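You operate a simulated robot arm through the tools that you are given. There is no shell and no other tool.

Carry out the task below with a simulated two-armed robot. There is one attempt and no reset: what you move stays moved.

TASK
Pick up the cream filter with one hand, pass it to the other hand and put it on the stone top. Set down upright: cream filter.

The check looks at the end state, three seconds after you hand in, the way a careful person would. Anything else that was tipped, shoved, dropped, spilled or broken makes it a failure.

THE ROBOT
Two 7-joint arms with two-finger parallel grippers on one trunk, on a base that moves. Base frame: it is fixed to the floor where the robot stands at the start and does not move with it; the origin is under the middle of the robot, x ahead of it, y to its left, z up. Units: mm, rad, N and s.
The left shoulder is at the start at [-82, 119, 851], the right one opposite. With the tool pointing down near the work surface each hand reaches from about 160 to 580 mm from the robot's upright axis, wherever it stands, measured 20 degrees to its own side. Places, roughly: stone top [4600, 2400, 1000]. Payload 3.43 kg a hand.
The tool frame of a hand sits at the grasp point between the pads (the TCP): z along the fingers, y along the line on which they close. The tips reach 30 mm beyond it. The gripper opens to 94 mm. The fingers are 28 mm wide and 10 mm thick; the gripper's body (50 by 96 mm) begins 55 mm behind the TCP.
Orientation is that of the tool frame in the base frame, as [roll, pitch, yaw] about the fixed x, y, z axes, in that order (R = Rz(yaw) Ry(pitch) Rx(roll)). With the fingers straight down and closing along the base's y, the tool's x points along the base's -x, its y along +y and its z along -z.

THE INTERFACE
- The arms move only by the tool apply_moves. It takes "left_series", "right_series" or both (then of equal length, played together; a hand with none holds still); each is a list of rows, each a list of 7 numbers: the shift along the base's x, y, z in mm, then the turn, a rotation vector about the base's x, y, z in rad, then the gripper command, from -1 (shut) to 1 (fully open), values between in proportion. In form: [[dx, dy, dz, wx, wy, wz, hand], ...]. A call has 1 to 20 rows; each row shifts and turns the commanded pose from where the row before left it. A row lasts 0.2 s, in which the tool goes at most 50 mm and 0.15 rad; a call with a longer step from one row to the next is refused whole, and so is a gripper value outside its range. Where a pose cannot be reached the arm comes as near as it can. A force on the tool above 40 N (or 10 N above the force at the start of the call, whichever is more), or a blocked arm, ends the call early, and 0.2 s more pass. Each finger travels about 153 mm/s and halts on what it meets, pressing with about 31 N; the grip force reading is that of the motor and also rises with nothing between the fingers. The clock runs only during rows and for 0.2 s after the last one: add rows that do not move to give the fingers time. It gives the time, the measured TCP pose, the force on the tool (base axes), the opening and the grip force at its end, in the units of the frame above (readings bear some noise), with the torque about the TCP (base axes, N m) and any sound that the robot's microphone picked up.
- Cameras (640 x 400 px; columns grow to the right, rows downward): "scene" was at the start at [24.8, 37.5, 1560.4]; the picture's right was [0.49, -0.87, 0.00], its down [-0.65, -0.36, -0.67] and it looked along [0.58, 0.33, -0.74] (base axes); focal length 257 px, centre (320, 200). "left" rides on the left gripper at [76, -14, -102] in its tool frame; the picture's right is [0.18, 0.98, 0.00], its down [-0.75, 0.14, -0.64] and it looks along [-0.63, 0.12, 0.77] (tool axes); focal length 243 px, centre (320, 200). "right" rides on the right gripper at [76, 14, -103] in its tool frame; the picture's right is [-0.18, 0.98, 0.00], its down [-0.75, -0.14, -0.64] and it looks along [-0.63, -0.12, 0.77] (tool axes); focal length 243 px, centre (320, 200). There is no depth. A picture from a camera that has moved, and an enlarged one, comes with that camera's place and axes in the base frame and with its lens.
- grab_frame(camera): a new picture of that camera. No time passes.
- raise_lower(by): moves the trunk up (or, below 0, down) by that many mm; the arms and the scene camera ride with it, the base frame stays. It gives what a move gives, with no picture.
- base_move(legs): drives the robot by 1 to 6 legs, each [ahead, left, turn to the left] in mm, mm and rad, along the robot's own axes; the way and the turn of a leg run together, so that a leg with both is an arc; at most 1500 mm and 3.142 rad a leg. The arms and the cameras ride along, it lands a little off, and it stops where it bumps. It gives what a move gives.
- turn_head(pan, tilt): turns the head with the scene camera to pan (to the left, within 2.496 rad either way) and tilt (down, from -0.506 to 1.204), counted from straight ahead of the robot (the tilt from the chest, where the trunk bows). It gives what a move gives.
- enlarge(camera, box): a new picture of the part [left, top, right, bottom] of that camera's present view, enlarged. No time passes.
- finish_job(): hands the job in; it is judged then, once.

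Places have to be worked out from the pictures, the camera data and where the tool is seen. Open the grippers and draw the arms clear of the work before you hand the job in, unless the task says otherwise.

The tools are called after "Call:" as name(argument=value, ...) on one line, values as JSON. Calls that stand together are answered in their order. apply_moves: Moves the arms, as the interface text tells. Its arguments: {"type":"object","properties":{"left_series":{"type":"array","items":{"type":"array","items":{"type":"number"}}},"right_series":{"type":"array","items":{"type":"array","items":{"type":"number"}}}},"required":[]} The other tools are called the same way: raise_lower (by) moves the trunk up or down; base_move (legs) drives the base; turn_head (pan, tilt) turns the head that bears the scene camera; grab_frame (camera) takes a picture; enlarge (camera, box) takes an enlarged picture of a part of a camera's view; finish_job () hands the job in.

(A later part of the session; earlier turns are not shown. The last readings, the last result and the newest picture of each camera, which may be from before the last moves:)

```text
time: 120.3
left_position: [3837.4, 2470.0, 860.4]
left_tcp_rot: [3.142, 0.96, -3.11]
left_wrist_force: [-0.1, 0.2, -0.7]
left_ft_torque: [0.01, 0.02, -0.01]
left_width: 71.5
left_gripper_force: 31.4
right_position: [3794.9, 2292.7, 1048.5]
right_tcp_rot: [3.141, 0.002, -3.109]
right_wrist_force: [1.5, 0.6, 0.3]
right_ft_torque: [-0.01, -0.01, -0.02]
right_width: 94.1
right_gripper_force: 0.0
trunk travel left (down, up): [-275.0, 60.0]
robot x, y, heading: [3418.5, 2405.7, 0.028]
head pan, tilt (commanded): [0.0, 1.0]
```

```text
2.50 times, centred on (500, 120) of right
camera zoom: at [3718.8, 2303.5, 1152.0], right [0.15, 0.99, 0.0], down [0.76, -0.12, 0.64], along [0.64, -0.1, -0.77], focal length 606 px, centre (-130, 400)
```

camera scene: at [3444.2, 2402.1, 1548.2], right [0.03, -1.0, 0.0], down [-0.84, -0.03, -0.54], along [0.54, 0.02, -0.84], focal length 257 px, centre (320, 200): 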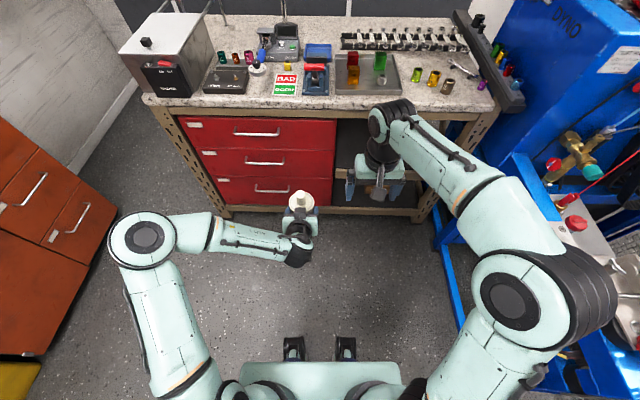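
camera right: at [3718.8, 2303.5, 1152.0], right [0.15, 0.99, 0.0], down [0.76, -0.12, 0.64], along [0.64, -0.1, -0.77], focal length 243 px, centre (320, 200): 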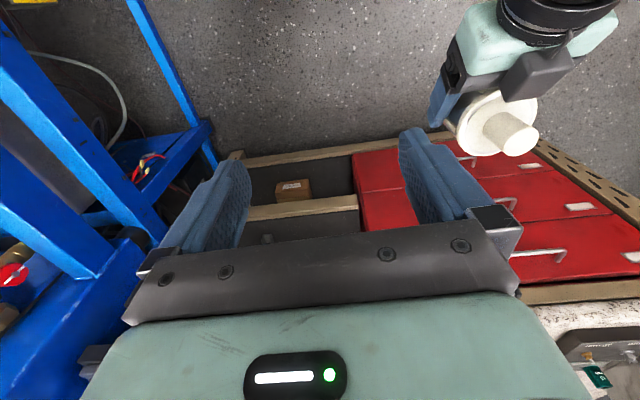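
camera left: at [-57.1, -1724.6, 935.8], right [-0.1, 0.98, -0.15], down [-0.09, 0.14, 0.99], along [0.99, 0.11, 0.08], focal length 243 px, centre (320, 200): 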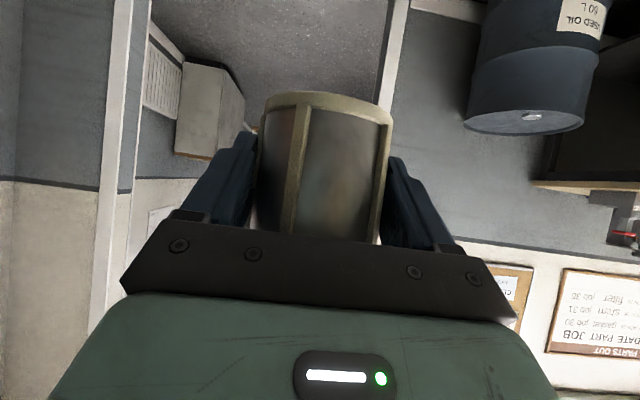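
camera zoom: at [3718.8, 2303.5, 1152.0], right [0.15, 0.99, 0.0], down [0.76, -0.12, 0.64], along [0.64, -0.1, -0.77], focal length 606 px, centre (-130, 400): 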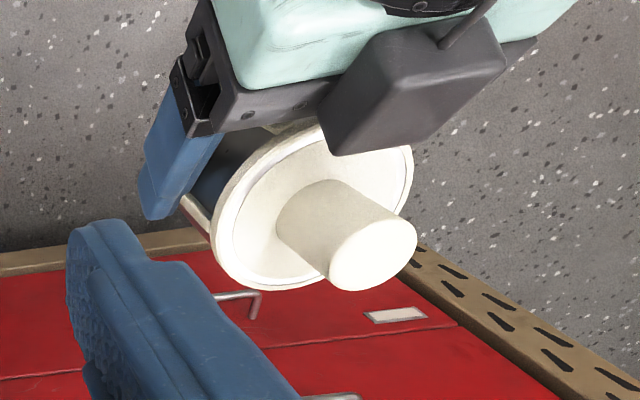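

Both views agree: nozzle axis at about (3850, 2471), tip z≈942. I move the right hand level to a point directly above it (fingertips ~75 mm over the tip) with the gripper half closed.

Call:
apply_moves(right_series=[[9.25, 29.75, 0, 0, 0, 0, 0.8], [9.25, 29.75, 0, 0, 0, 0, 0.6], [9.25, 29.75, 0, 0, 0, 0, 0.4], [9.25, 29.75, 0, 0, 0, 0, 0.4], [9.25, 29.75, 0, 0, 0, 0, 0.4], [9.25, 29.75, 0, 0, 0, 0, 0.4], [0, 0, 0, 0, 0, 0, 0.4]])

Call:
grab_frame(camera="right")

Call:
enlarge(camera="scene", box=[240, 130, 400, 270])

```text
time: 121.9
left_position: [3838.0, 2470.7, 861.2]
left_tcp_rot: [-3.141, 0.962, -3.11]
left_wrist_force: [0.0, 0.6, -1.0]
left_ft_torque: [-0.01, 0.02, 0.0]
left_width: 71.1
left_gripper_force: 30.5
right_position: [3848.7, 2470.7, 1049.7]
right_tcp_rot: [-3.141, 0.001, -3.108]
right_wrist_force: [-0.6, 0.6, 0.2]
right_ft_torque: [0.01, 0.0, 0.01]
right_width: 65.6
right_gripper_force: 0.0
trunk travel left (down, up): [-275.0, 60.0]
robot x, y, heading: [3414.7, 2402.4, 0.035]
head pan, tilt (commanded): [0.0, 1.0]
```

```text
taken
camera right: at [3772.4, 2482.5, 1153.0], right [0.15, 0.99, 0.0], down [0.76, -0.12, 0.64], along [0.64, -0.1, -0.77], focal length 243 px, centre (320, 200)
```

right: 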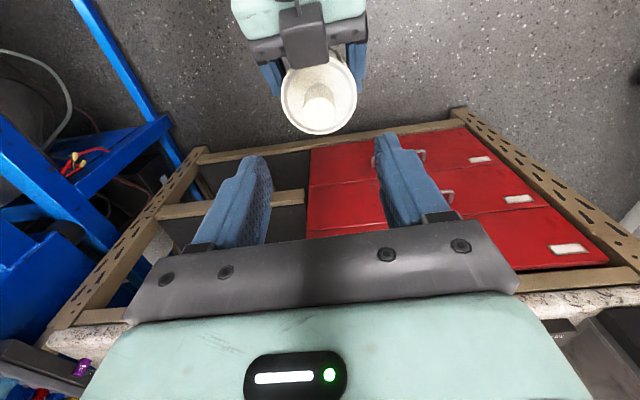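

```text
2.86 times, centred on (320, 200) of scene
camera zoom: at [3443.9, 2401.6, 1548.1], right [0.03, -1.0, 0.0], down [-0.84, -0.03, -0.54], along [0.54, 0.02, -0.84], focal length 735 px, centre (320, 200)
```

zoom: 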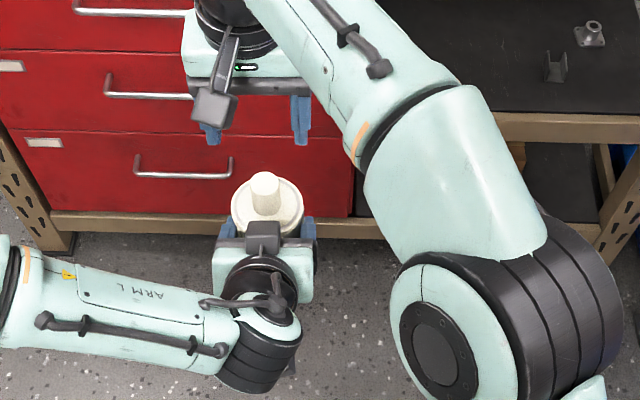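

I enlarge the right-hand view to check the nozzle's centring before descending.

Call:
enlarge(camera="right", box=[240, 40, 400, 140])

```text
4.00 times, centred on (320, 90) of right
camera zoom: at [3772.4, 2482.5, 1153.0], right [0.15, 0.99, 0.0], down [0.76, -0.12, 0.64], along [0.64, -0.1, -0.77], focal length 970 px, centre (320, 640)
```

zoom: 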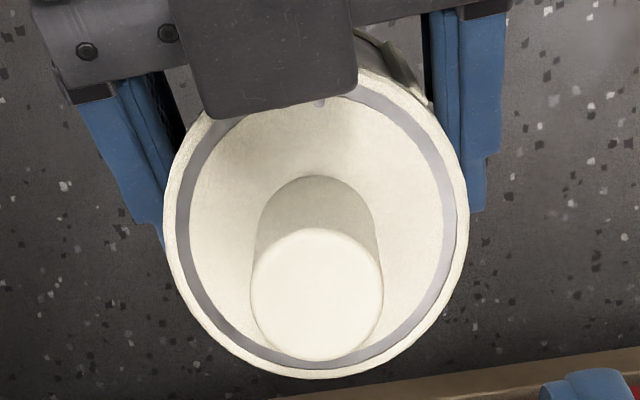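

Nozzle tip computes to (3848, 2470.5), the right TCP is at (3848.7, 2470.7): well centred. I descend 80 mm and check clearance to the left hand.

Call:
apply_moves(right_series=[[0, 0, -20, 0, 0, 0, 0.4], [0, 0, -20, 0, 0, 0, 0.4], [0, 0, -20, 0, 0, 0, 0.4], [0, 0, -20, 0, 0, 0, 0.4], [0, 0, 0, 0, 0, 0, 0.4]])

Call:
grab_frame(camera="right")

Call:
enlarge(camera="scene", box=[240, 130, 400, 270])

Call:
grab_frame(camera="left")

```text
time: 123.1
left_position: [3836.3, 2470.8, 860.9]
left_tcp_rot: [-3.141, 0.962, -3.11]
left_wrist_force: [0.3, 0.9, -0.9]
left_ft_torque: [0.0, -0.03, 0.0]
left_width: 71.6
left_gripper_force: 31.3
right_position: [3849.0, 2472.3, 968.8]
right_tcp_rot: [3.141, 0.002, -3.11]
right_wrist_force: [0.5, 0.2, -0.6]
right_ft_torque: [0.0, 0.0, -0.01]
right_width: 66.0
right_gripper_force: 0.1
trunk travel left (down, up): [-275.0, 60.0]
robot x, y, heading: [3413.8, 2402.2, 0.033]
head pan, tilt (commanded): [0.0, 1.0]
```

```text
taken
camera right: at [3773.0, 2483.1, 1071.3], right [0.15, 0.99, 0.0], down [0.76, -0.12, 0.64], along [0.64, -0.1, -0.77], focal length 243 px, centre (320, 200)
```

right: 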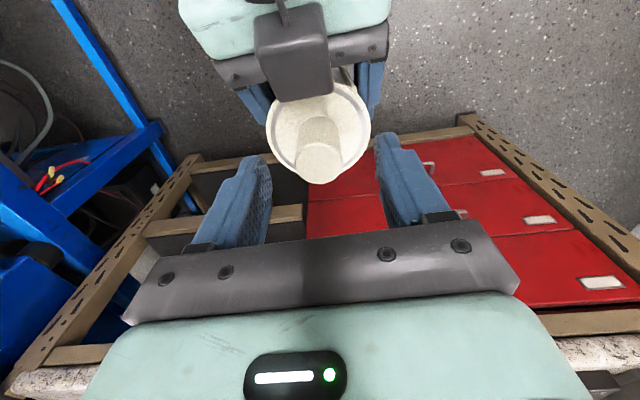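

```text
2.86 times, centred on (320, 200) of scene
camera zoom: at [3444.1, 2402.1, 1548.1], right [0.03, -1.0, 0.0], down [-0.84, -0.03, -0.54], along [0.54, 0.02, -0.84], focal length 735 px, centre (320, 200)
```

zoom: 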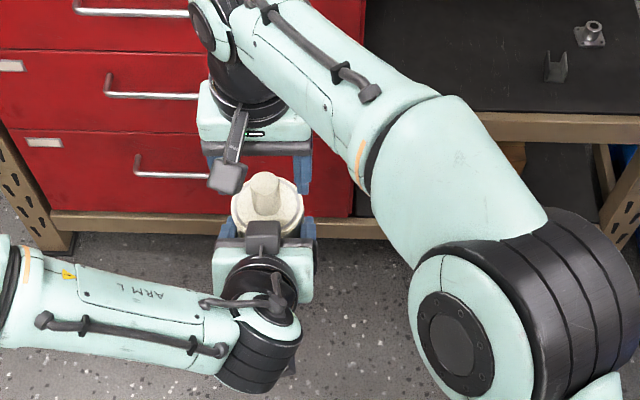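

```text
taken
camera left: at [3710.6, 2451.7, 857.1], right [-0.14, 0.98, -0.15], down [-0.1, 0.14, 0.99], along [0.99, 0.15, 0.08], focal length 243 px, centre (320, 200)
```

left: 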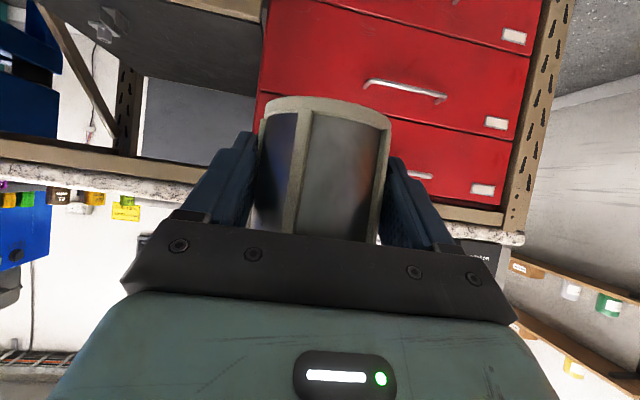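

Clear of the left hand. I lower the last 24 mm so the pads cover the upper ~27 mm of the nozzle.

Call:
apply_moves(right_series=[[0, -0.5, -12, 0, 0, 0, 0.4], [0, -0.5, -12, 0, 0, 0, 0.4], [0, 0, 0, 0, 0, 0, 0.4]])

Call:
grab_frame(camera="right")

Call:
enlarge(camera="scene", box=[260, 150, 360, 250])

```text
time: 123.9
left_position: [3837.7, 2470.3, 860.4]
left_tcp_rot: [3.141, 0.96, -3.11]
left_wrist_force: [-0.2, 0.2, -0.2]
left_ft_torque: [-0.01, 0.03, -0.03]
left_width: 71.2
left_gripper_force: 31.2
right_position: [3847.1, 2471.1, 945.6]
right_tcp_rot: [-3.141, 0.001, -3.108]
right_wrist_force: [0.4, -0.3, 0.8]
right_ft_torque: [0.0, 0.0, -0.03]
right_width: 65.6
right_gripper_force: 0.0
trunk travel left (down, up): [-275.0, 60.0]
robot x, y, heading: [3416.6, 2402.3, 0.03]
head pan, tilt (commanded): [0.0, 1.0]
```

```text
taken
camera right: at [3772.2, 2482.4, 1047.8], right [0.15, 0.99, 0.0], down [0.76, -0.12, 0.64], along [0.64, -0.1, -0.77], focal length 243 px, centre (320, 200)
```

right: 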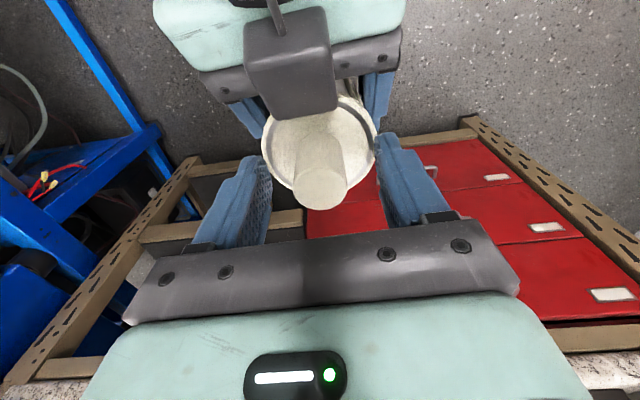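

```text
4.00 times, centred on (310, 200) of scene
camera zoom: at [3444.1, 2402.1, 1548.1], right [0.03, -1.0, 0.0], down [-0.84, -0.03, -0.54], along [0.54, 0.02, -0.84], focal length 1029 px, centre (360, 200)
```

zoom: 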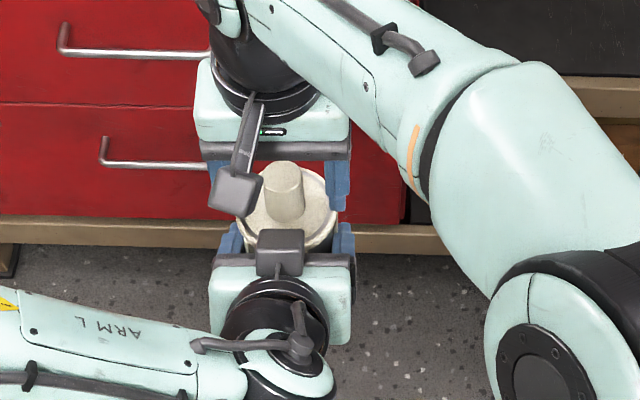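

The nozzle sits centrally between the right pads with the tip at TCP level. I close the right gripper in stages while the left keeps holding.

Call:
apply_moves(right_series=[[0, 0, 0, 0, 0, 0, 0.1], [0, 0, 0, 0, 0, 0, -0.15], [0, 0, 0, 0, 0, 0, -0.3], [0, 0, 0, 0, 0, 0, -0.5], [0, 0, 0, 0, 0, 0, -1], [0, 0, 0, 0, 0, 0, -1], [0, 0, 0, 0, 0, 0, -1]])

Call:
grab_frame(camera="right")

Call:
enlarge(camera="scene", box=[260, 150, 360, 250])

```text
time: 125.5
left_position: [3838.0, 2470.6, 860.9]
left_tcp_rot: [-3.14, 0.959, -3.112]
left_wrist_force: [-0.8, 1.1, -0.4]
left_ft_torque: [0.12, -0.01, -0.02]
left_width: 71.4
left_gripper_force: 30.5
right_position: [3847.3, 2471.2, 944.6]
right_tcp_rot: [-3.141, 0.003, -3.108]
right_wrist_force: [1.6, -0.8, -0.3]
right_ft_torque: [-0.17, 0.03, 0.06]
right_width: 27.6
right_gripper_force: 30.7
trunk travel left (down, up): [-275.0, 60.0]
robot x, y, heading: [3414.7, 2401.4, 0.031]
head pan, tilt (commanded): [0.0, 1.0]
```

```text
taken
camera right: at [3772.3, 2482.4, 1047.9], right [0.15, 0.99, 0.0], down [0.76, -0.12, 0.64], along [0.64, -0.1, -0.77], focal length 243 px, centre (320, 200)
```

right: 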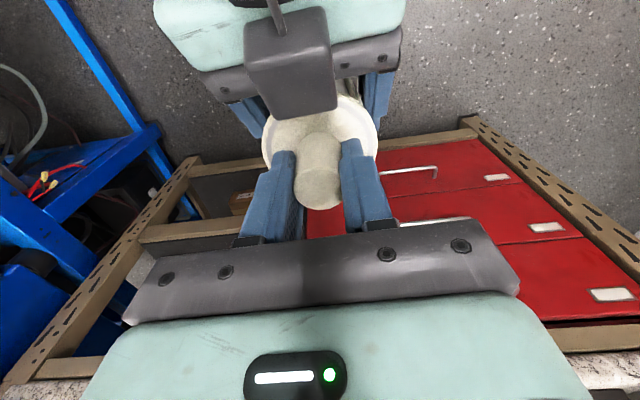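

```text
4.00 times, centred on (310, 200) of scene
camera zoom: at [3444.2, 2402.1, 1548.1], right [0.03, -1.0, 0.0], down [-0.84, -0.03, -0.54], along [0.54, 0.02, -0.84], focal length 1029 px, centre (360, 200)
```

zoom: 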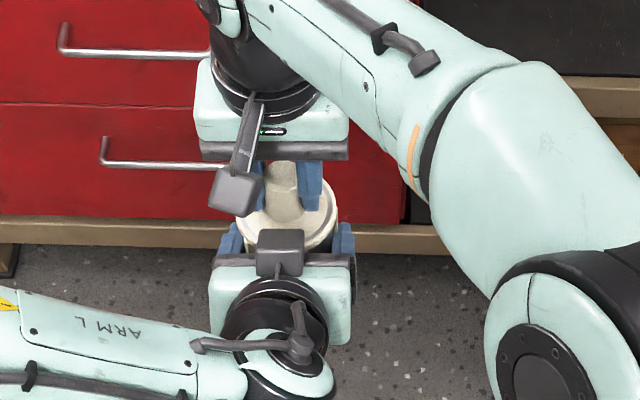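

Right hand holds the nozzle (27.6 mm, 31 N) with negligible load shift. I now open the left gripper gradually and watch that the filter stays put.

Call:
apply_moves(left_series=[[0, 0, 0, 0, 0, 0, 0.5], [0, 0, 0, 0, 0, 0, 0.6], [0, 0, 0, 0, 0, 0, 0.75], [0, 0, 0, 0, 0, 0, 0.9], [0, 0, 0, 0, 0, 0, 1], [0, 0, 0, 0, 0, 0, 1]])

Call:
grab_frame(camera="right")

Call:
grab_frame(camera="left")

```text
time: 126.9
left_position: [3838.0, 2469.8, 859.9]
left_tcp_rot: [3.141, 0.96, -3.11]
left_wrist_force: [-0.2, 0.0, 0.9]
left_ft_torque: [-0.02, -0.05, -0.02]
left_width: 94.0
left_gripper_force: 0.0
right_position: [3846.9, 2471.8, 945.3]
right_tcp_rot: [3.141, 0.003, -3.11]
right_wrist_force: [-0.3, -0.2, -0.7]
right_ft_torque: [0.0, 0.01, -0.02]
right_width: 27.5
right_gripper_force: 30.7
trunk travel left (down, up): [-275.0, 60.0]
robot x, y, heading: [3417.3, 2403.6, 0.026]
head pan, tilt (commanded): [0.0, 1.0]
```

```text
taken
camera right: at [3772.3, 2482.5, 1047.9], right [0.15, 0.99, 0.0], down [0.76, -0.12, 0.64], along [0.64, -0.1, -0.77], focal length 243 px, centre (320, 200)
```

right: 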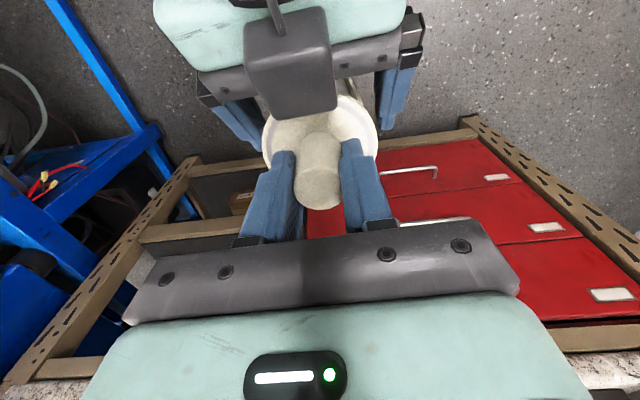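

```text
taken
camera left: at [3710.6, 2451.7, 857.1], right [-0.14, 0.98, -0.15], down [-0.1, 0.14, 0.99], along [0.99, 0.15, 0.08], focal length 243 px, centre (320, 200)
```

left: 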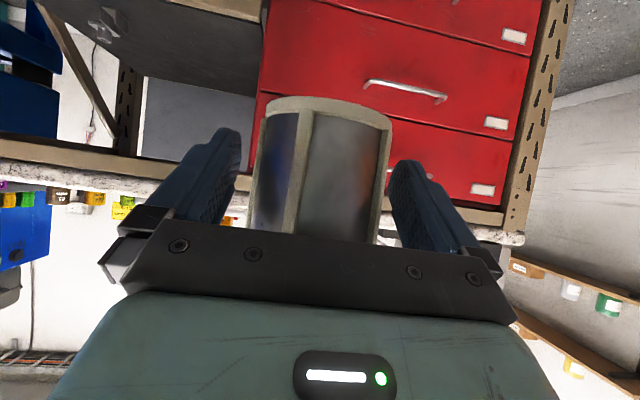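

Handover holds: the filter did not move as the left let go. I back the left hand straight out (horizontal) 70 mm.

Call:
apply_moves(left_series=[[-10, -0.3, 0, 0, 0, 0, 1], [-15, -0.4, 0, 0, 0, 0, 1], [-15, -0.4, 0, 0, 0, 0, 1], [-15, -0.4, 0, 0, 0, 0, 1], [-15, -0.4, 0, 0, 0, 0, 1], [0, 0, 0, 0, 0, 0, 1]])

Call:
grab_frame(camera="left")

Call:
grab_frame(camera="scene")

```text
time: 128.3
left_position: [3768.1, 2468.2, 860.1]
left_tcp_rot: [3.142, 0.959, -3.113]
left_wrist_force: [-0.1, -0.3, -0.5]
left_ft_torque: [0.02, 0.02, -0.04]
left_width: 94.2
left_gripper_force: 0.0
right_position: [3847.7, 2471.2, 945.2]
right_tcp_rot: [-3.141, 0.002, -3.109]
right_wrist_force: [-0.6, 0.0, 0.0]
right_ft_torque: [0.03, 0.04, 0.03]
right_width: 27.2
right_gripper_force: 30.7
trunk travel left (down, up): [-275.0, 60.0]
robot x, y, heading: [3415.6, 2400.7, 0.03]
head pan, tilt (commanded): [0.0, 1.0]
```

```text
taken
camera left: at [3640.6, 2449.8, 855.3], right [-0.14, 0.98, -0.15], down [-0.1, 0.14, 0.99], along [0.99, 0.15, 0.08], focal length 243 px, centre (320, 200)
```

left: 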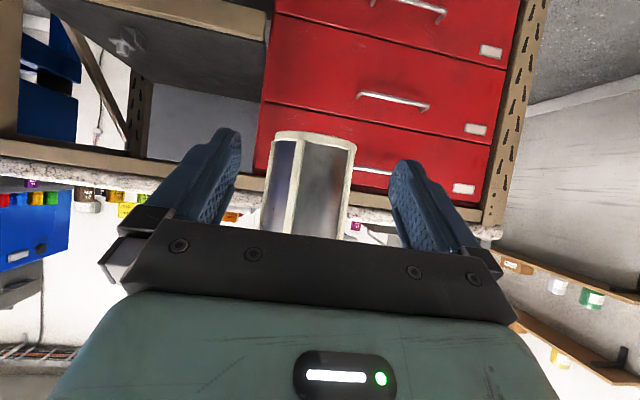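

```text
taken
camera scene: at [3444.3, 2402.2, 1548.1], right [0.03, -1.0, 0.0], down [-0.84, -0.03, -0.54], along [0.54, 0.02, -0.84], focal length 257 px, centre (320, 200)
```

scene: 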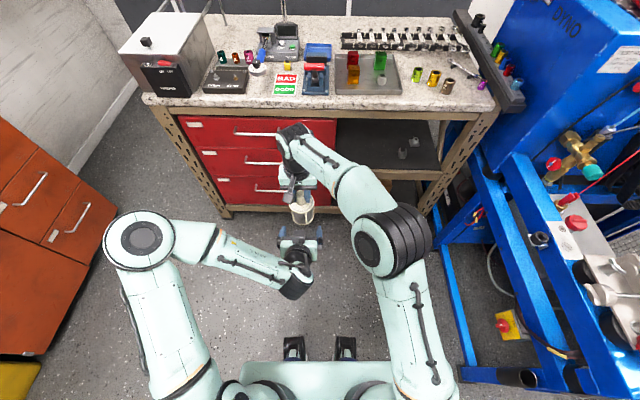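

The filter hangs upright in the right hand alone. I swing the left hand up, out to the left and back to pointing down, away from everything.

Call:
apply_moves(left_series=[[-5, 30, 5, 0, 0, 0, 1], [-5, 30, 10, 0, 0, 0, 1], [-5, 30, 25, 0, 0, 0, 1], [-5, 25, 30, -0.004, 0.12, 0, 1], [0, 25, 30, -0.004, 0.12, 0, 1], [0, 25, 30, -0.004, 0.12, 0, 1], [0, 25, 30, -0.004, 0.12, 0, 1], [0, 20, 30, -0.004, 0.12, 0, 1], [0, 14, 30, -0.004, 0.12, 0, 1], [0, 0, 0, -0.004, 0.12, 0, 1], [0, 0, 0, -0.004, 0.12, 0, 1], [0, 0, 0, 0, 0, 0, 1]])

Call:
grab_frame(camera="scene")

Call:
grab_frame(camera="left")

```text
time: 130.9
left_position: [3761.0, 2689.8, 1082.6]
left_tcp_rot: [-3.14, 0.0, -3.109]
left_wrist_force: [1.1, -0.1, 0.6]
left_ft_torque: [-0.03, 0.04, 0.01]
left_width: 93.9
left_gripper_force: 0.1
left hand out of reach, approached as far as the arm can: row 2, 3
right_position: [3847.8, 2471.6, 945.9]
right_tcp_rot: [-3.141, 0.001, -3.109]
right_wrist_force: [-0.5, -0.7, 0.8]
right_ft_torque: [-0.01, 0.0, 0.0]
right_width: 27.2
right_gripper_force: 30.7
trunk travel left (down, up): [-275.0, 60.0]
robot x, y, heading: [3417.6, 2405.3, 0.028]
head pan, tilt (commanded): [0.0, 1.0]
```

```text
taken
camera scene: at [3443.6, 2402.0, 1548.1], right [0.03, -1.0, 0.0], down [-0.84, -0.03, -0.54], along [0.54, 0.02, -0.84], focal length 257 px, centre (320, 200)
```

scene: 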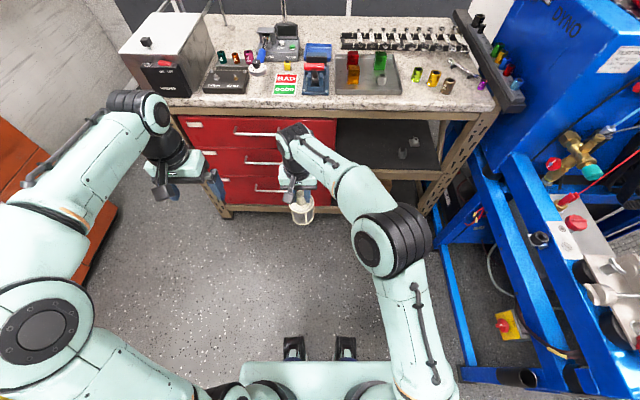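

```text
taken
camera left: at [3685.8, 2673.5, 1184.3], right [-0.22, 0.98, 0.0], down [0.75, 0.17, 0.64], along [0.63, 0.14, -0.77], focal length 243 px, centre (320, 200)
```

left: 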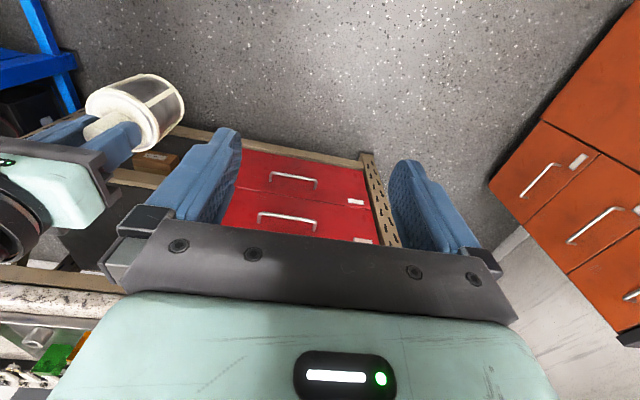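

Counter estimates now converge: top z≈942, front edge x≈4237; a good free spot is in front of the green/yellow jars around (4310, 2045). I raise the trunk 60 mm for better reach and view.

Call:
raise_lower(by=60)

Call:
apply_moves(left_series=[[-10, 5, 0, 0, 0, 0, 1], [-10, 5, 0, 0, 0, 0, 1], [-10, 5, 0, 0, 0, 0, 1], [-10, 5, 0, 0, 0, 0, 1], [0, 0, 0, 0, 0, 0, 1], [0, 0, 0, 0, 0, 0, 1], [0, 0, 0, 0, 0, 0, 1], [0, 0, 0, 0, 0, 0, 1], [0, 0, 0, 0, 0, 0, 1]], right_series=[[-5, -20, 15, 0, 0, 0, -1], [-5, -20, 15, 0, 0, 0, -1], [-5, -25, 15, 0, 0, 0, -1], [-5, -25, 15, 0, 0, 0, -1], [-5, -25, 15, 0, 0, 0, -1], [-5, -25, 15, 0, 0, 0, -1], [-5, -25, 15, 0, 0, 0, -1], [-5, -20, 15, 0, 0, 0, -1], [0, 0, 0, 0, 0, 0, -1]])

Call:
grab_frame(camera="scene")

Call:
grab_frame(camera="right")

```text
time: 131.9
left_position: [3758.5, 2690.5, 1140.3]
left_tcp_rot: [-3.14, -0.002, -3.108]
left_wrist_force: [0.1, -0.4, -0.3]
left_ft_torque: [-0.01, -0.03, -0.04]
left_width: 93.8
left_gripper_force: 0.0
right_position: [3847.8, 2471.3, 1005.7]
right_tcp_rot: [3.141, 0.003, -3.108]
right_wrist_force: [0.4, -0.6, -0.9]
right_ft_torque: [-0.01, -0.02, 0.0]
right_width: 27.3
right_gripper_force: 31.5
trunk travel left (down, up): [-335.0, 0.0]
robot x, y, heading: [3421.6, 2402.8, 0.03]
head pan, tilt (commanded): [0.0, 1.0]
```

```text
time: 133.9
left_position: [3721.0, 2710.0, 1140.2]
left_tcp_rot: [-3.139, -0.001, -3.109]
left_wrist_force: [-0.1, -0.2, -0.1]
left_ft_torque: [-0.02, 0.0, 0.02]
left_width: 93.9
left_gripper_force: 0.0
right_position: [3809.2, 2285.4, 1126.6]
right_tcp_rot: [3.141, 0.003, -3.11]
right_wrist_force: [-0.1, -0.4, -0.6]
right_ft_torque: [0.01, 0.0, 0.01]
right_width: 27.5
right_gripper_force: 31.1
trunk travel left (down, up): [-335.0, 0.0]
robot x, y, heading: [3415.7, 2405.2, 0.03]
head pan, tilt (commanded): [0.0, 1.0]
```

```text
taken
camera scene: at [3443.5, 2402.4, 1611.3], right [0.03, -1.0, 0.0], down [-0.84, -0.03, -0.54], along [0.54, 0.02, -0.84], focal length 257 px, centre (320, 200)
```

scene: 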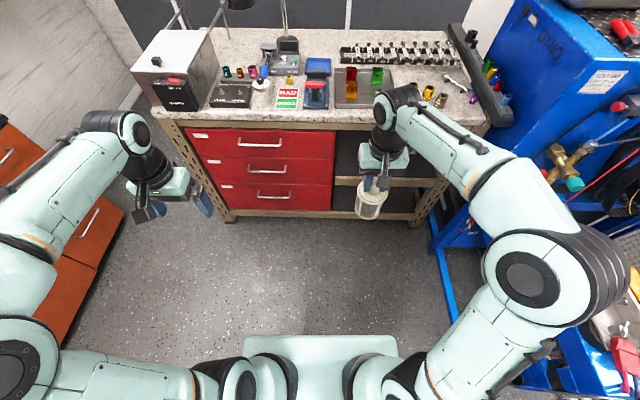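

```text
taken
camera right: at [3734.0, 2296.4, 1229.1], right [0.15, 0.99, 0.0], down [0.76, -0.12, 0.64], along [0.64, -0.1, -0.77], focal length 243 px, centre (320, 200)
```

right: 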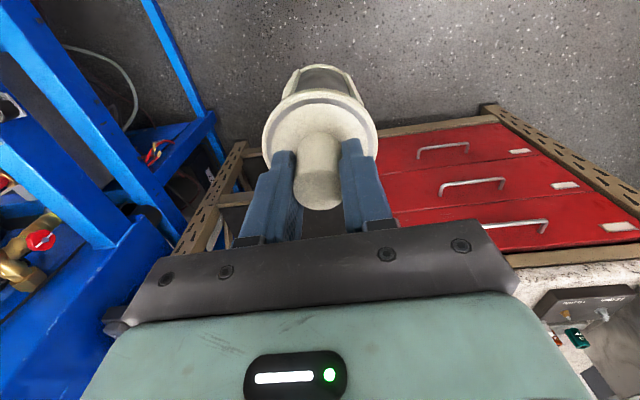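

Filter is upright at base z≈990. I strafe right to y≈2190, square up, and drive ahead 300 mm, which keeps the filter just short of the counter edge.

Call:
base_move(legs=[[0, -215, -0.03], [300, 0, 0]])

Call:
turn_head(pan=-0.2, tilt=0.8)

Call:
grab_frame(camera="scene")

Call:
grab_frame(camera="right")

Call:
grab_frame(camera="left")

```text
time: 138.1
left_position: [4028.4, 2483.2, 1139.8]
left_tcp_rot: [-3.14, -0.001, -3.137]
left_wrist_force: [0.4, -0.2, 0.4]
left_ft_torque: [0.01, -0.02, 0.0]
left_width: 94.1
left_gripper_force: 0.1
right_position: [4104.5, 2056.9, 1125.9]
right_tcp_rot: [-3.141, 0.002, -3.139]
right_wrist_force: [-0.2, -0.3, -0.2]
right_ft_torque: [0.04, 0.0, -0.01]
right_width: 27.4
right_gripper_force: 30.7
trunk travel left (down, up): [-335.0, 0.0]
robot x, y, heading: [3715.1, 2183.5, 0.003]
head pan, tilt (commanded): [0.0, 1.0]
```

```text
time: 138.8
left_position: [4028.4, 2483.9, 1140.9]
left_tcp_rot: [-3.138, -0.002, -3.137]
left_wrist_force: [-0.2, -0.3, 1.0]
left_ft_torque: [-0.02, 0.03, -0.02]
left_width: 93.9
left_gripper_force: 0.1
right_position: [4105.3, 2056.9, 1126.0]
right_tcp_rot: [-3.141, 0.003, -3.138]
right_wrist_force: [0.9, 0.2, -1.3]
right_ft_torque: [-0.01, -0.02, 0.02]
right_width: 27.2
right_gripper_force: 30.8
trunk travel left (down, up): [-335.0, 0.0]
robot x, y, heading: [3718.3, 2186.4, 0.008]
head pan, tilt (commanded): [-0.201, 0.799]
```

```text
taken
camera scene: at [3752.8, 2168.1, 1626.5], right [-0.2, -0.98, 0.0], down [-0.7, 0.14, -0.7], along [0.68, -0.14, -0.72], focal length 257 px, centre (320, 200)
```

scene: 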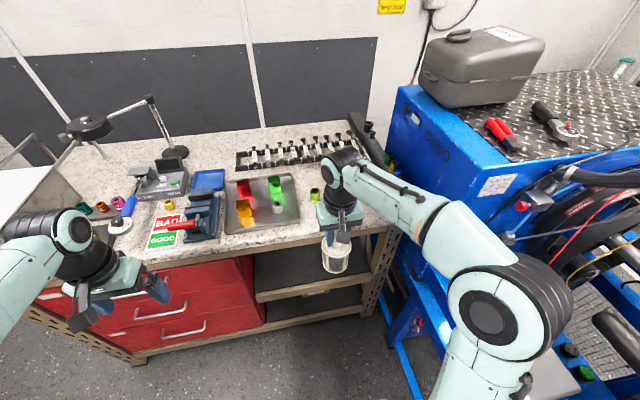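

```text
taken
camera right: at [4030.6, 2070.2, 1229.0], right [0.18, 0.98, 0.0], down [0.75, -0.14, 0.64], along [0.63, -0.12, -0.77], focal length 243 px, centre (320, 200)
```

right: 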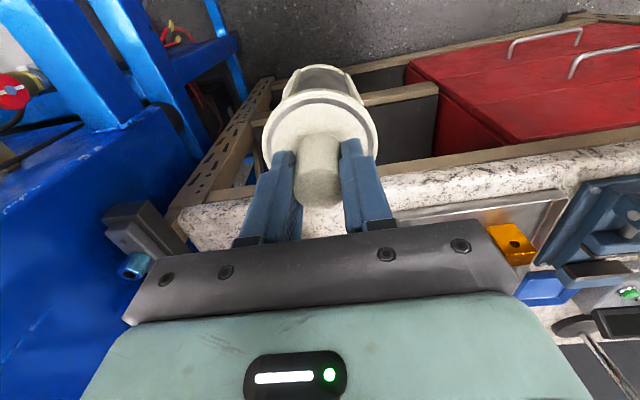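

```text
taken
camera left: at [3952.8, 2468.5, 1242.8], right [-0.19, 0.98, 0.0], down [0.75, 0.14, 0.64], along [0.63, 0.12, -0.77], focal length 243 px, centre (320, 200)
```

left: 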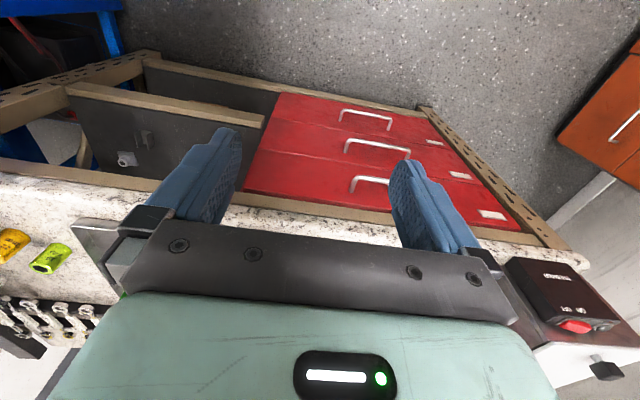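

The tray corner triangulates to about (4320, 2120) with the top at z≈945–955. I enlarge the scene and left views to locate the jars and tray precisely around the intended spot.

Call:
enlarge(camera="scene", box=[215, 130, 415, 255])

Call:
enlarge(camera="left", box=[0, 150, 160, 300])

Call:
enlarge(camera="right", box=[160, 130, 580, 310])

```text
3.20 times, centred on (315, 192) of scene
camera zoom: at [3752.8, 2168.1, 1626.5], right [-0.2, -0.98, 0.0], down [-0.7, 0.14, -0.7], along [0.68, -0.14, -0.72], focal length 823 px, centre (336, 224)
```

zoom: 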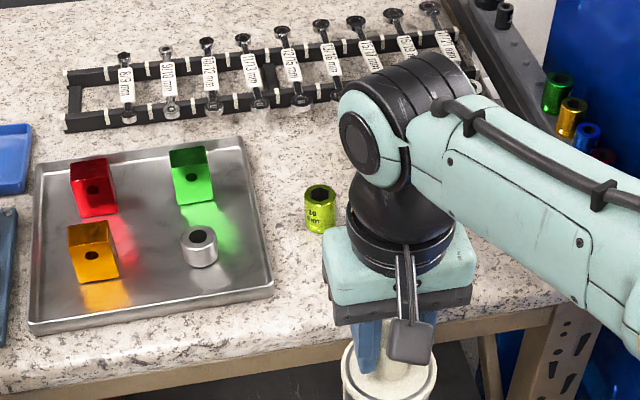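

```text
2.67 times, centred on (80, 225) of left
camera zoom: at [3952.8, 2468.5, 1242.8], right [-0.19, 0.98, 0.0], down [0.75, 0.14, 0.64], along [0.63, 0.12, -0.77], focal length 647 px, centre (960, 133)
```

zoom: 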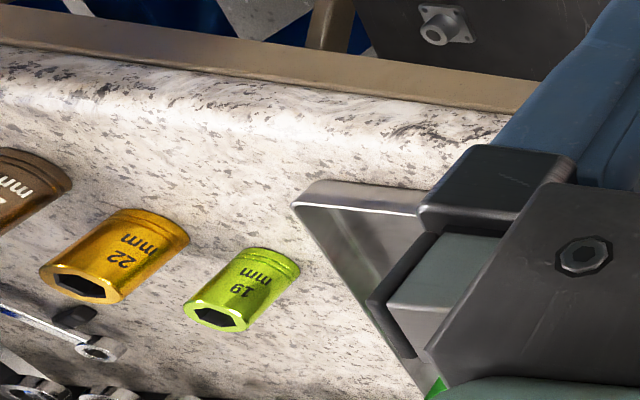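

```text
1.52 times, centred on (370, 220) of right
camera zoom: at [4030.6, 2070.2, 1229.0], right [0.18, 0.98, 0.0], down [0.75, -0.14, 0.64], along [0.63, -0.12, -0.77], focal length 370 px, centre (244, 170)
```

zoom: 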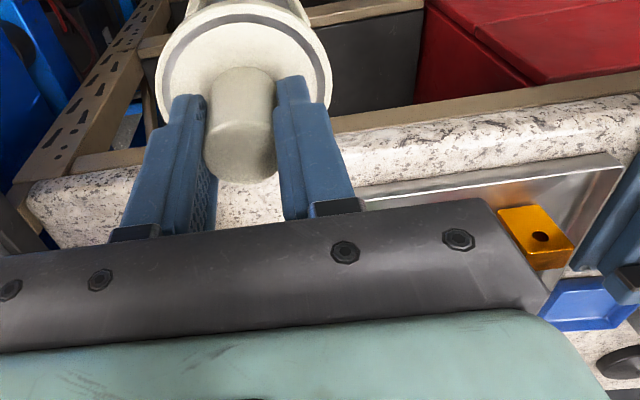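

Refined: stone z≈948, front edge x≈4258, sockets at (4402,2057), (4376,2002), (4331,1964), tray's right edge y≈2120, rack front x≈4640. The roomy free patch is around (4505, 2045), behind the sockets. I raise the right hand, pull the left hand back and up, and look down to check the base's front clearance.

Call:
apply_moves(left_series=[[-12, 0, 6, 0, 0, 0, 1], [-12, 0, 6, 0, 0, 0, 1], [-12, 0, 6, 0, 0, 0, 1], [-12, 0, 6, 0, 0, 0, 1], [-12, 0, 6, 0, 0, 0, 1], [0, 0, 0, 0, 0, 0, 1]], right_series=[[0, 0, 8, 0, 0, 0, -1], [0, 0, 8, 0, 0, 0, -1], [4, 0, 8, 0, 0, 0, -1], [4, 0, 8, 0, 0, 0, -1], [4, 0, 4, 0, 0, 0, -1], [0, 0, 0, 0, 0, 0, -1]])

Call:
turn_head(pan=0.0, tilt=1.2)

Call:
grab_frame(camera="scene")

Call:
grab_frame(camera="left")

```text
time: 140.2
left_position: [3968.0, 2481.8, 1171.1]
left_tcp_rot: [-3.141, -0.002, -3.14]
left_wrist_force: [0.7, 0.1, -0.5]
left_ft_torque: [0.01, -0.03, -0.03]
left_width: 94.0
left_gripper_force: 0.0
right_position: [4118.6, 2056.6, 1162.0]
right_tcp_rot: [-3.141, 0.001, -3.136]
right_wrist_force: [0.1, 0.4, 0.2]
right_ft_torque: [-0.01, 0.0, -0.01]
right_width: 27.3
right_gripper_force: 31.3
trunk travel left (down, up): [-335.0, 0.0]
robot x, y, heading: [3719.0, 2185.0, 0.006]
head pan, tilt (commanded): [-0.201, 0.799]
```

```text
time: 141.1
left_position: [3968.4, 2483.1, 1170.0]
left_tcp_rot: [-3.138, -0.001, -3.139]
left_wrist_force: [-1.1, -0.2, 0.4]
left_ft_torque: [0.01, -0.01, 0.0]
left_width: 93.9
left_gripper_force: 0.1
right_position: [4117.0, 2056.0, 1163.4]
right_tcp_rot: [3.141, 0.002, -3.14]
right_wrist_force: [0.1, 0.3, -1.8]
right_ft_torque: [0.03, 0.01, 0.02]
right_width: 27.6
right_gripper_force: 31.3
trunk travel left (down, up): [-335.0, 0.0]
robot x, y, heading: [3719.8, 2186.5, 0.003]
head pan, tilt (commanded): [0.0, 1.201]
```

```text
taken
camera scene: at [3729.3, 2184.0, 1598.8], right [0.0, -1.0, 0.0], down [-0.93, 0.0, -0.36], along [0.36, 0.0, -0.93], focal length 257 px, centre (320, 200)
```

scene: 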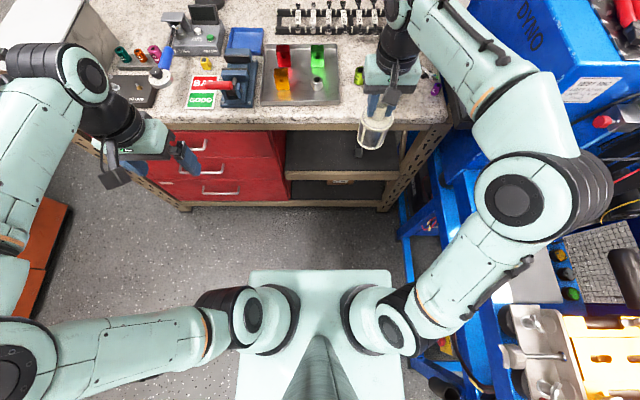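

```text
taken
camera left: at [3891.9, 2466.9, 1272.7], right [-0.19, 0.98, 0.0], down [0.75, 0.14, 0.64], along [0.63, 0.12, -0.77], focal length 243 px, centre (320, 200)
```

left: 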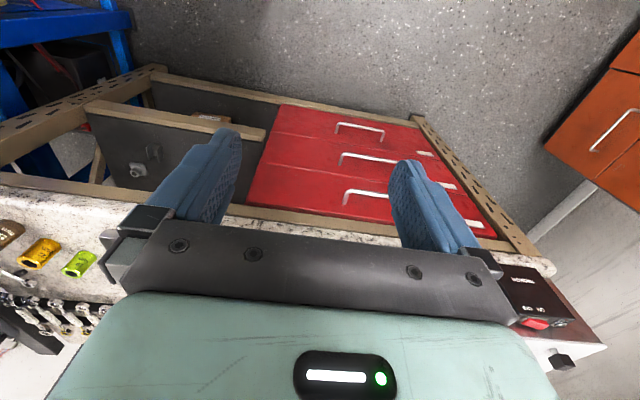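

The right elbow will pass near the blue DYNO stand, so before driving closer I look right to judge that clearance.

Call:
turn_head(pan=-0.75, tilt=0.6)

Call:
grab_frame(camera="scene")

Call:
turn_head(pan=-0.5, tilt=1.1)

Call:
grab_frame(camera="scene")

```text
time: 142.2
left_position: [3966.4, 2482.4, 1169.5]
left_tcp_rot: [-3.14, -0.002, -3.137]
left_wrist_force: [-0.5, -0.6, 0.3]
left_ft_torque: [0.01, 0.01, -0.02]
left_width: 93.9
left_gripper_force: 0.0
right_position: [4118.1, 2056.8, 1162.1]
right_tcp_rot: [-3.14, 0.003, -3.137]
right_wrist_force: [0.4, -0.5, -1.8]
right_ft_torque: [0.01, -0.01, 0.02]
right_width: 27.3
right_gripper_force: 31.3
trunk travel left (down, up): [-335.0, 0.0]
robot x, y, heading: [3719.0, 2184.6, -0.0]
head pan, tilt (commanded): [-0.75, 0.6]
```

```text
taken
camera scene: at [3738.3, 2123.9, 1643.3], right [-0.68, -0.73, 0.0], down [-0.42, 0.38, -0.82], along [0.61, -0.56, -0.57], focal length 257 px, centre (320, 200)
```

scene: 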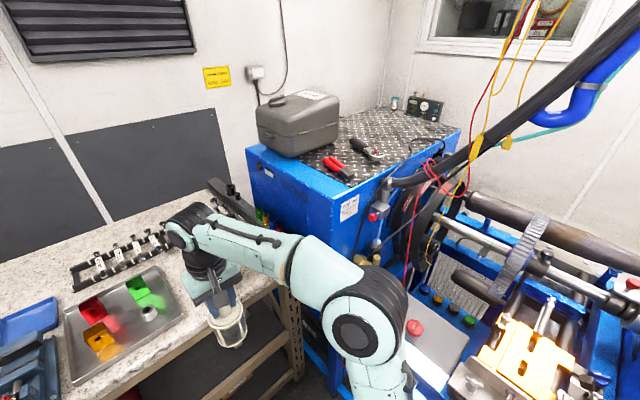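

```text
time: 143.1
left_position: [3968.1, 2482.7, 1169.5]
left_tcp_rot: [-3.139, -0.003, -3.137]
left_wrist_force: [-1.1, 0.0, -0.4]
left_ft_torque: [-0.01, -0.01, 0.03]
left_width: 94.2
left_gripper_force: 0.0
right_position: [4118.0, 2056.9, 1160.8]
right_tcp_rot: [3.141, 0.002, -3.139]
right_wrist_force: [0.4, 0.3, -0.8]
right_ft_torque: [0.01, -0.02, 0.02]
right_width: 27.6
right_gripper_force: 30.9
trunk travel left (down, up): [-335.0, 0.0]
robot x, y, heading: [3718.5, 2187.8, 0.0]
head pan, tilt (commanded): [-0.499, 1.1]
```

```text
taken
camera scene: at [3728.9, 2153.7, 1604.8], right [-0.48, -0.88, 0.0], down [-0.78, 0.42, -0.45], along [0.4, -0.22, -0.89], focal length 257 px, centre (320, 200)
```

scene: 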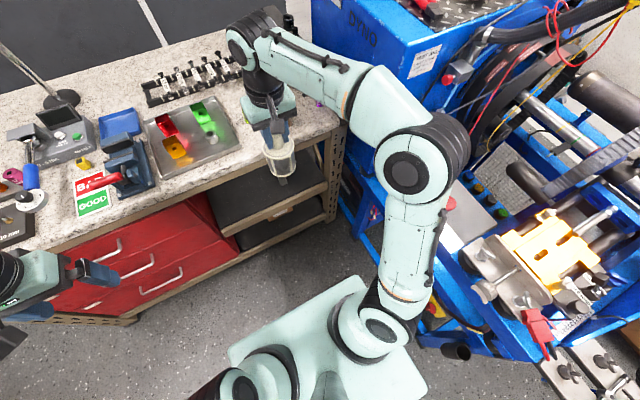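

The DYNO box face is at about y≈1660 (top z≈1217) and the right elbow's outer edge runs at y≈1790, so ~120 mm clearance. I drive ahead 250 mm with the filter base at z≈1026, above the sockets.

Call:
base_move(legs=[[250, 5, 0]])

Call:
turn_head(pan=-0.25, tilt=0.95)

Call:
grab_frame(camera="scene")

Call:
grab_frame(camera="right")

Call:
grab_frame(camera="left")

```text
time: 144.9
left_position: [4216.8, 2486.6, 1170.4]
left_tcp_rot: [-3.141, -0.001, -3.14]
left_wrist_force: [-0.3, 0.6, -0.5]
left_ft_torque: [0.04, 0.03, 0.0]
left_width: 94.2
left_gripper_force: 0.0
right_position: [4366.0, 2061.3, 1161.5]
right_tcp_rot: [3.141, 0.004, -3.14]
right_wrist_force: [0.1, -0.3, -0.7]
right_ft_torque: [-0.01, 0.02, 0.02]
right_width: 27.4
right_gripper_force: 31.1
trunk travel left (down, up): [-335.0, 0.0]
robot x, y, heading: [3968.7, 2194.0, -0.002]
head pan, tilt (commanded): [-0.499, 1.1]
```

```text
time: 145.7
left_position: [4217.4, 2487.3, 1170.0]
left_tcp_rot: [3.141, 0.0, -3.141]
left_wrist_force: [-0.3, -0.6, 1.1]
left_ft_torque: [-0.01, -0.02, 0.0]
left_width: 94.0
left_gripper_force: 0.0
right_position: [4366.0, 2061.1, 1162.8]
right_tcp_rot: [-3.141, 0.002, -3.139]
right_wrist_force: [0.4, 1.3, -0.1]
right_ft_torque: [0.0, 0.02, 0.01]
right_width: 27.5
right_gripper_force: 31.0
trunk travel left (down, up): [-335.0, 0.0]
robot x, y, heading: [3969.4, 2190.0, 0.001]
head pan, tilt (commanded): [-0.25, 0.949]
```

```text
taken
camera scene: at [3993.0, 2171.5, 1614.9], right [-0.25, -0.97, 0.0], down [-0.79, 0.2, -0.58], along [0.56, -0.14, -0.81], focal length 257 px, centre (320, 200)
```

scene: 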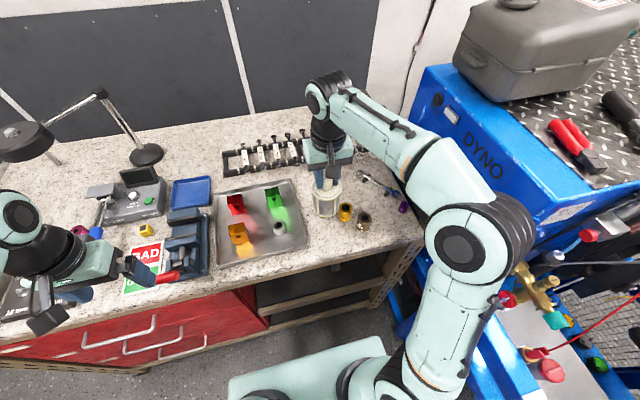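

```text
taken
camera right: at [4291.6, 2074.5, 1265.2], right [0.18, 0.98, 0.0], down [0.75, -0.14, 0.64], along [0.63, -0.12, -0.77], focal length 243 px, centre (320, 200)
```

right: 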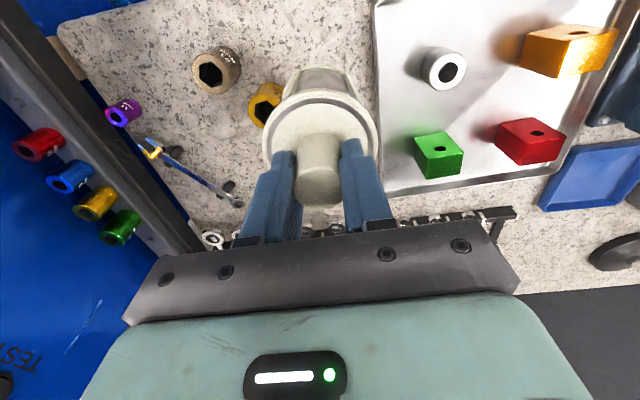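

```text
taken
camera left: at [4141.8, 2472.0, 1272.9], right [-0.19, 0.98, 0.0], down [0.75, 0.14, 0.64], along [0.63, 0.12, -0.77], focal length 243 px, centre (320, 200)
```

left: 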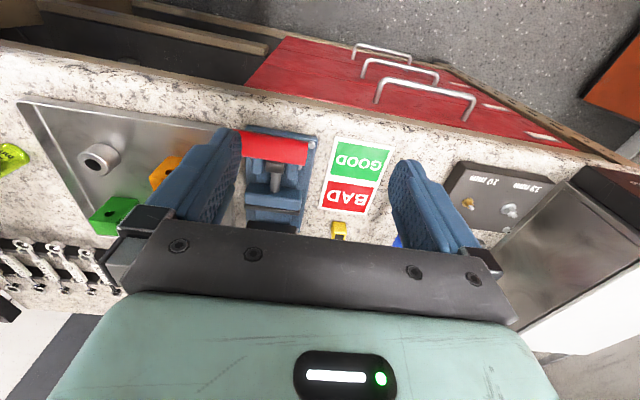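

Clear free patch confirmed: x≈4430–4625, y≈1900–2125, best centre about (4515, 2025). I drive the last 140 mm ahead; base front stays ~45 mm short of the counter.

Call:
base_move(legs=[[140, 0, 0]])

Call:
grab_frame(camera="scene")

Call:
grab_frame(camera="right")

Call:
grab_frame(camera="left")

```text
time: 147.1
left_position: [4359.1, 2487.4, 1170.5]
left_tcp_rot: [-3.139, -0.001, -3.141]
left_wrist_force: [-1.1, -0.5, -0.2]
left_ft_torque: [-0.02, -0.03, -0.02]
left_width: 94.1
left_gripper_force: 0.2
right_position: [4507.6, 2061.3, 1163.5]
right_tcp_rot: [-3.141, 0.002, -3.139]
right_wrist_force: [0.6, 1.1, -1.5]
right_ft_torque: [-0.01, 0.01, -0.01]
right_width: 27.3
right_gripper_force: 30.8
trunk travel left (down, up): [-335.0, 0.0]
robot x, y, heading: [4110.3, 2189.6, 0.005]
head pan, tilt (commanded): [-0.25, 0.949]
```

```text
taken
camera scene: at [4134.1, 2171.7, 1614.7], right [-0.25, -0.97, 0.0], down [-0.79, 0.2, -0.58], along [0.56, -0.14, -0.81], focal length 257 px, centre (320, 200)
```

scene: 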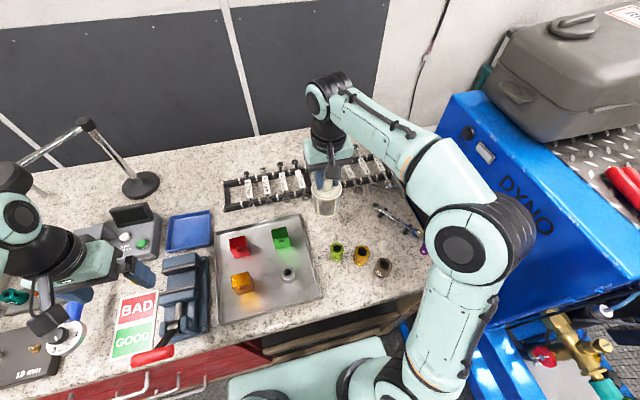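

```text
taken
camera right: at [4432.5, 2074.4, 1264.9], right [0.18, 0.98, 0.0], down [0.75, -0.14, 0.64], along [0.63, -0.12, -0.77], focal length 243 px, centre (320, 200)
```

right: 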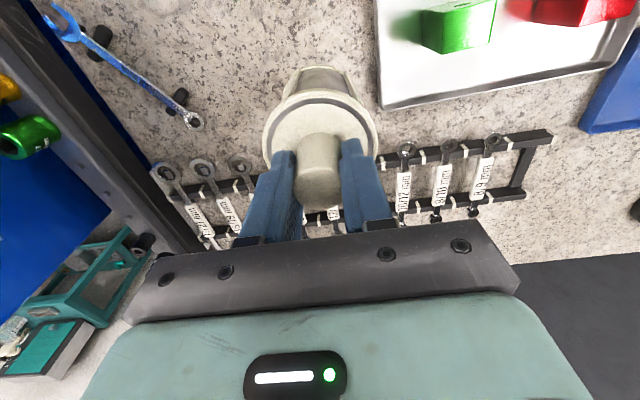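

```text
taken
camera left: at [4283.0, 2472.0, 1272.5], right [-0.18, 0.98, 0.0], down [0.75, 0.14, 0.64], along [0.63, 0.12, -0.77], focal length 243 px, centre (320, 200)
```

left: 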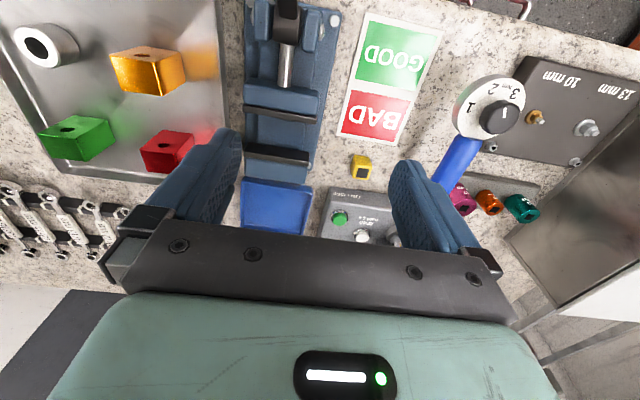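

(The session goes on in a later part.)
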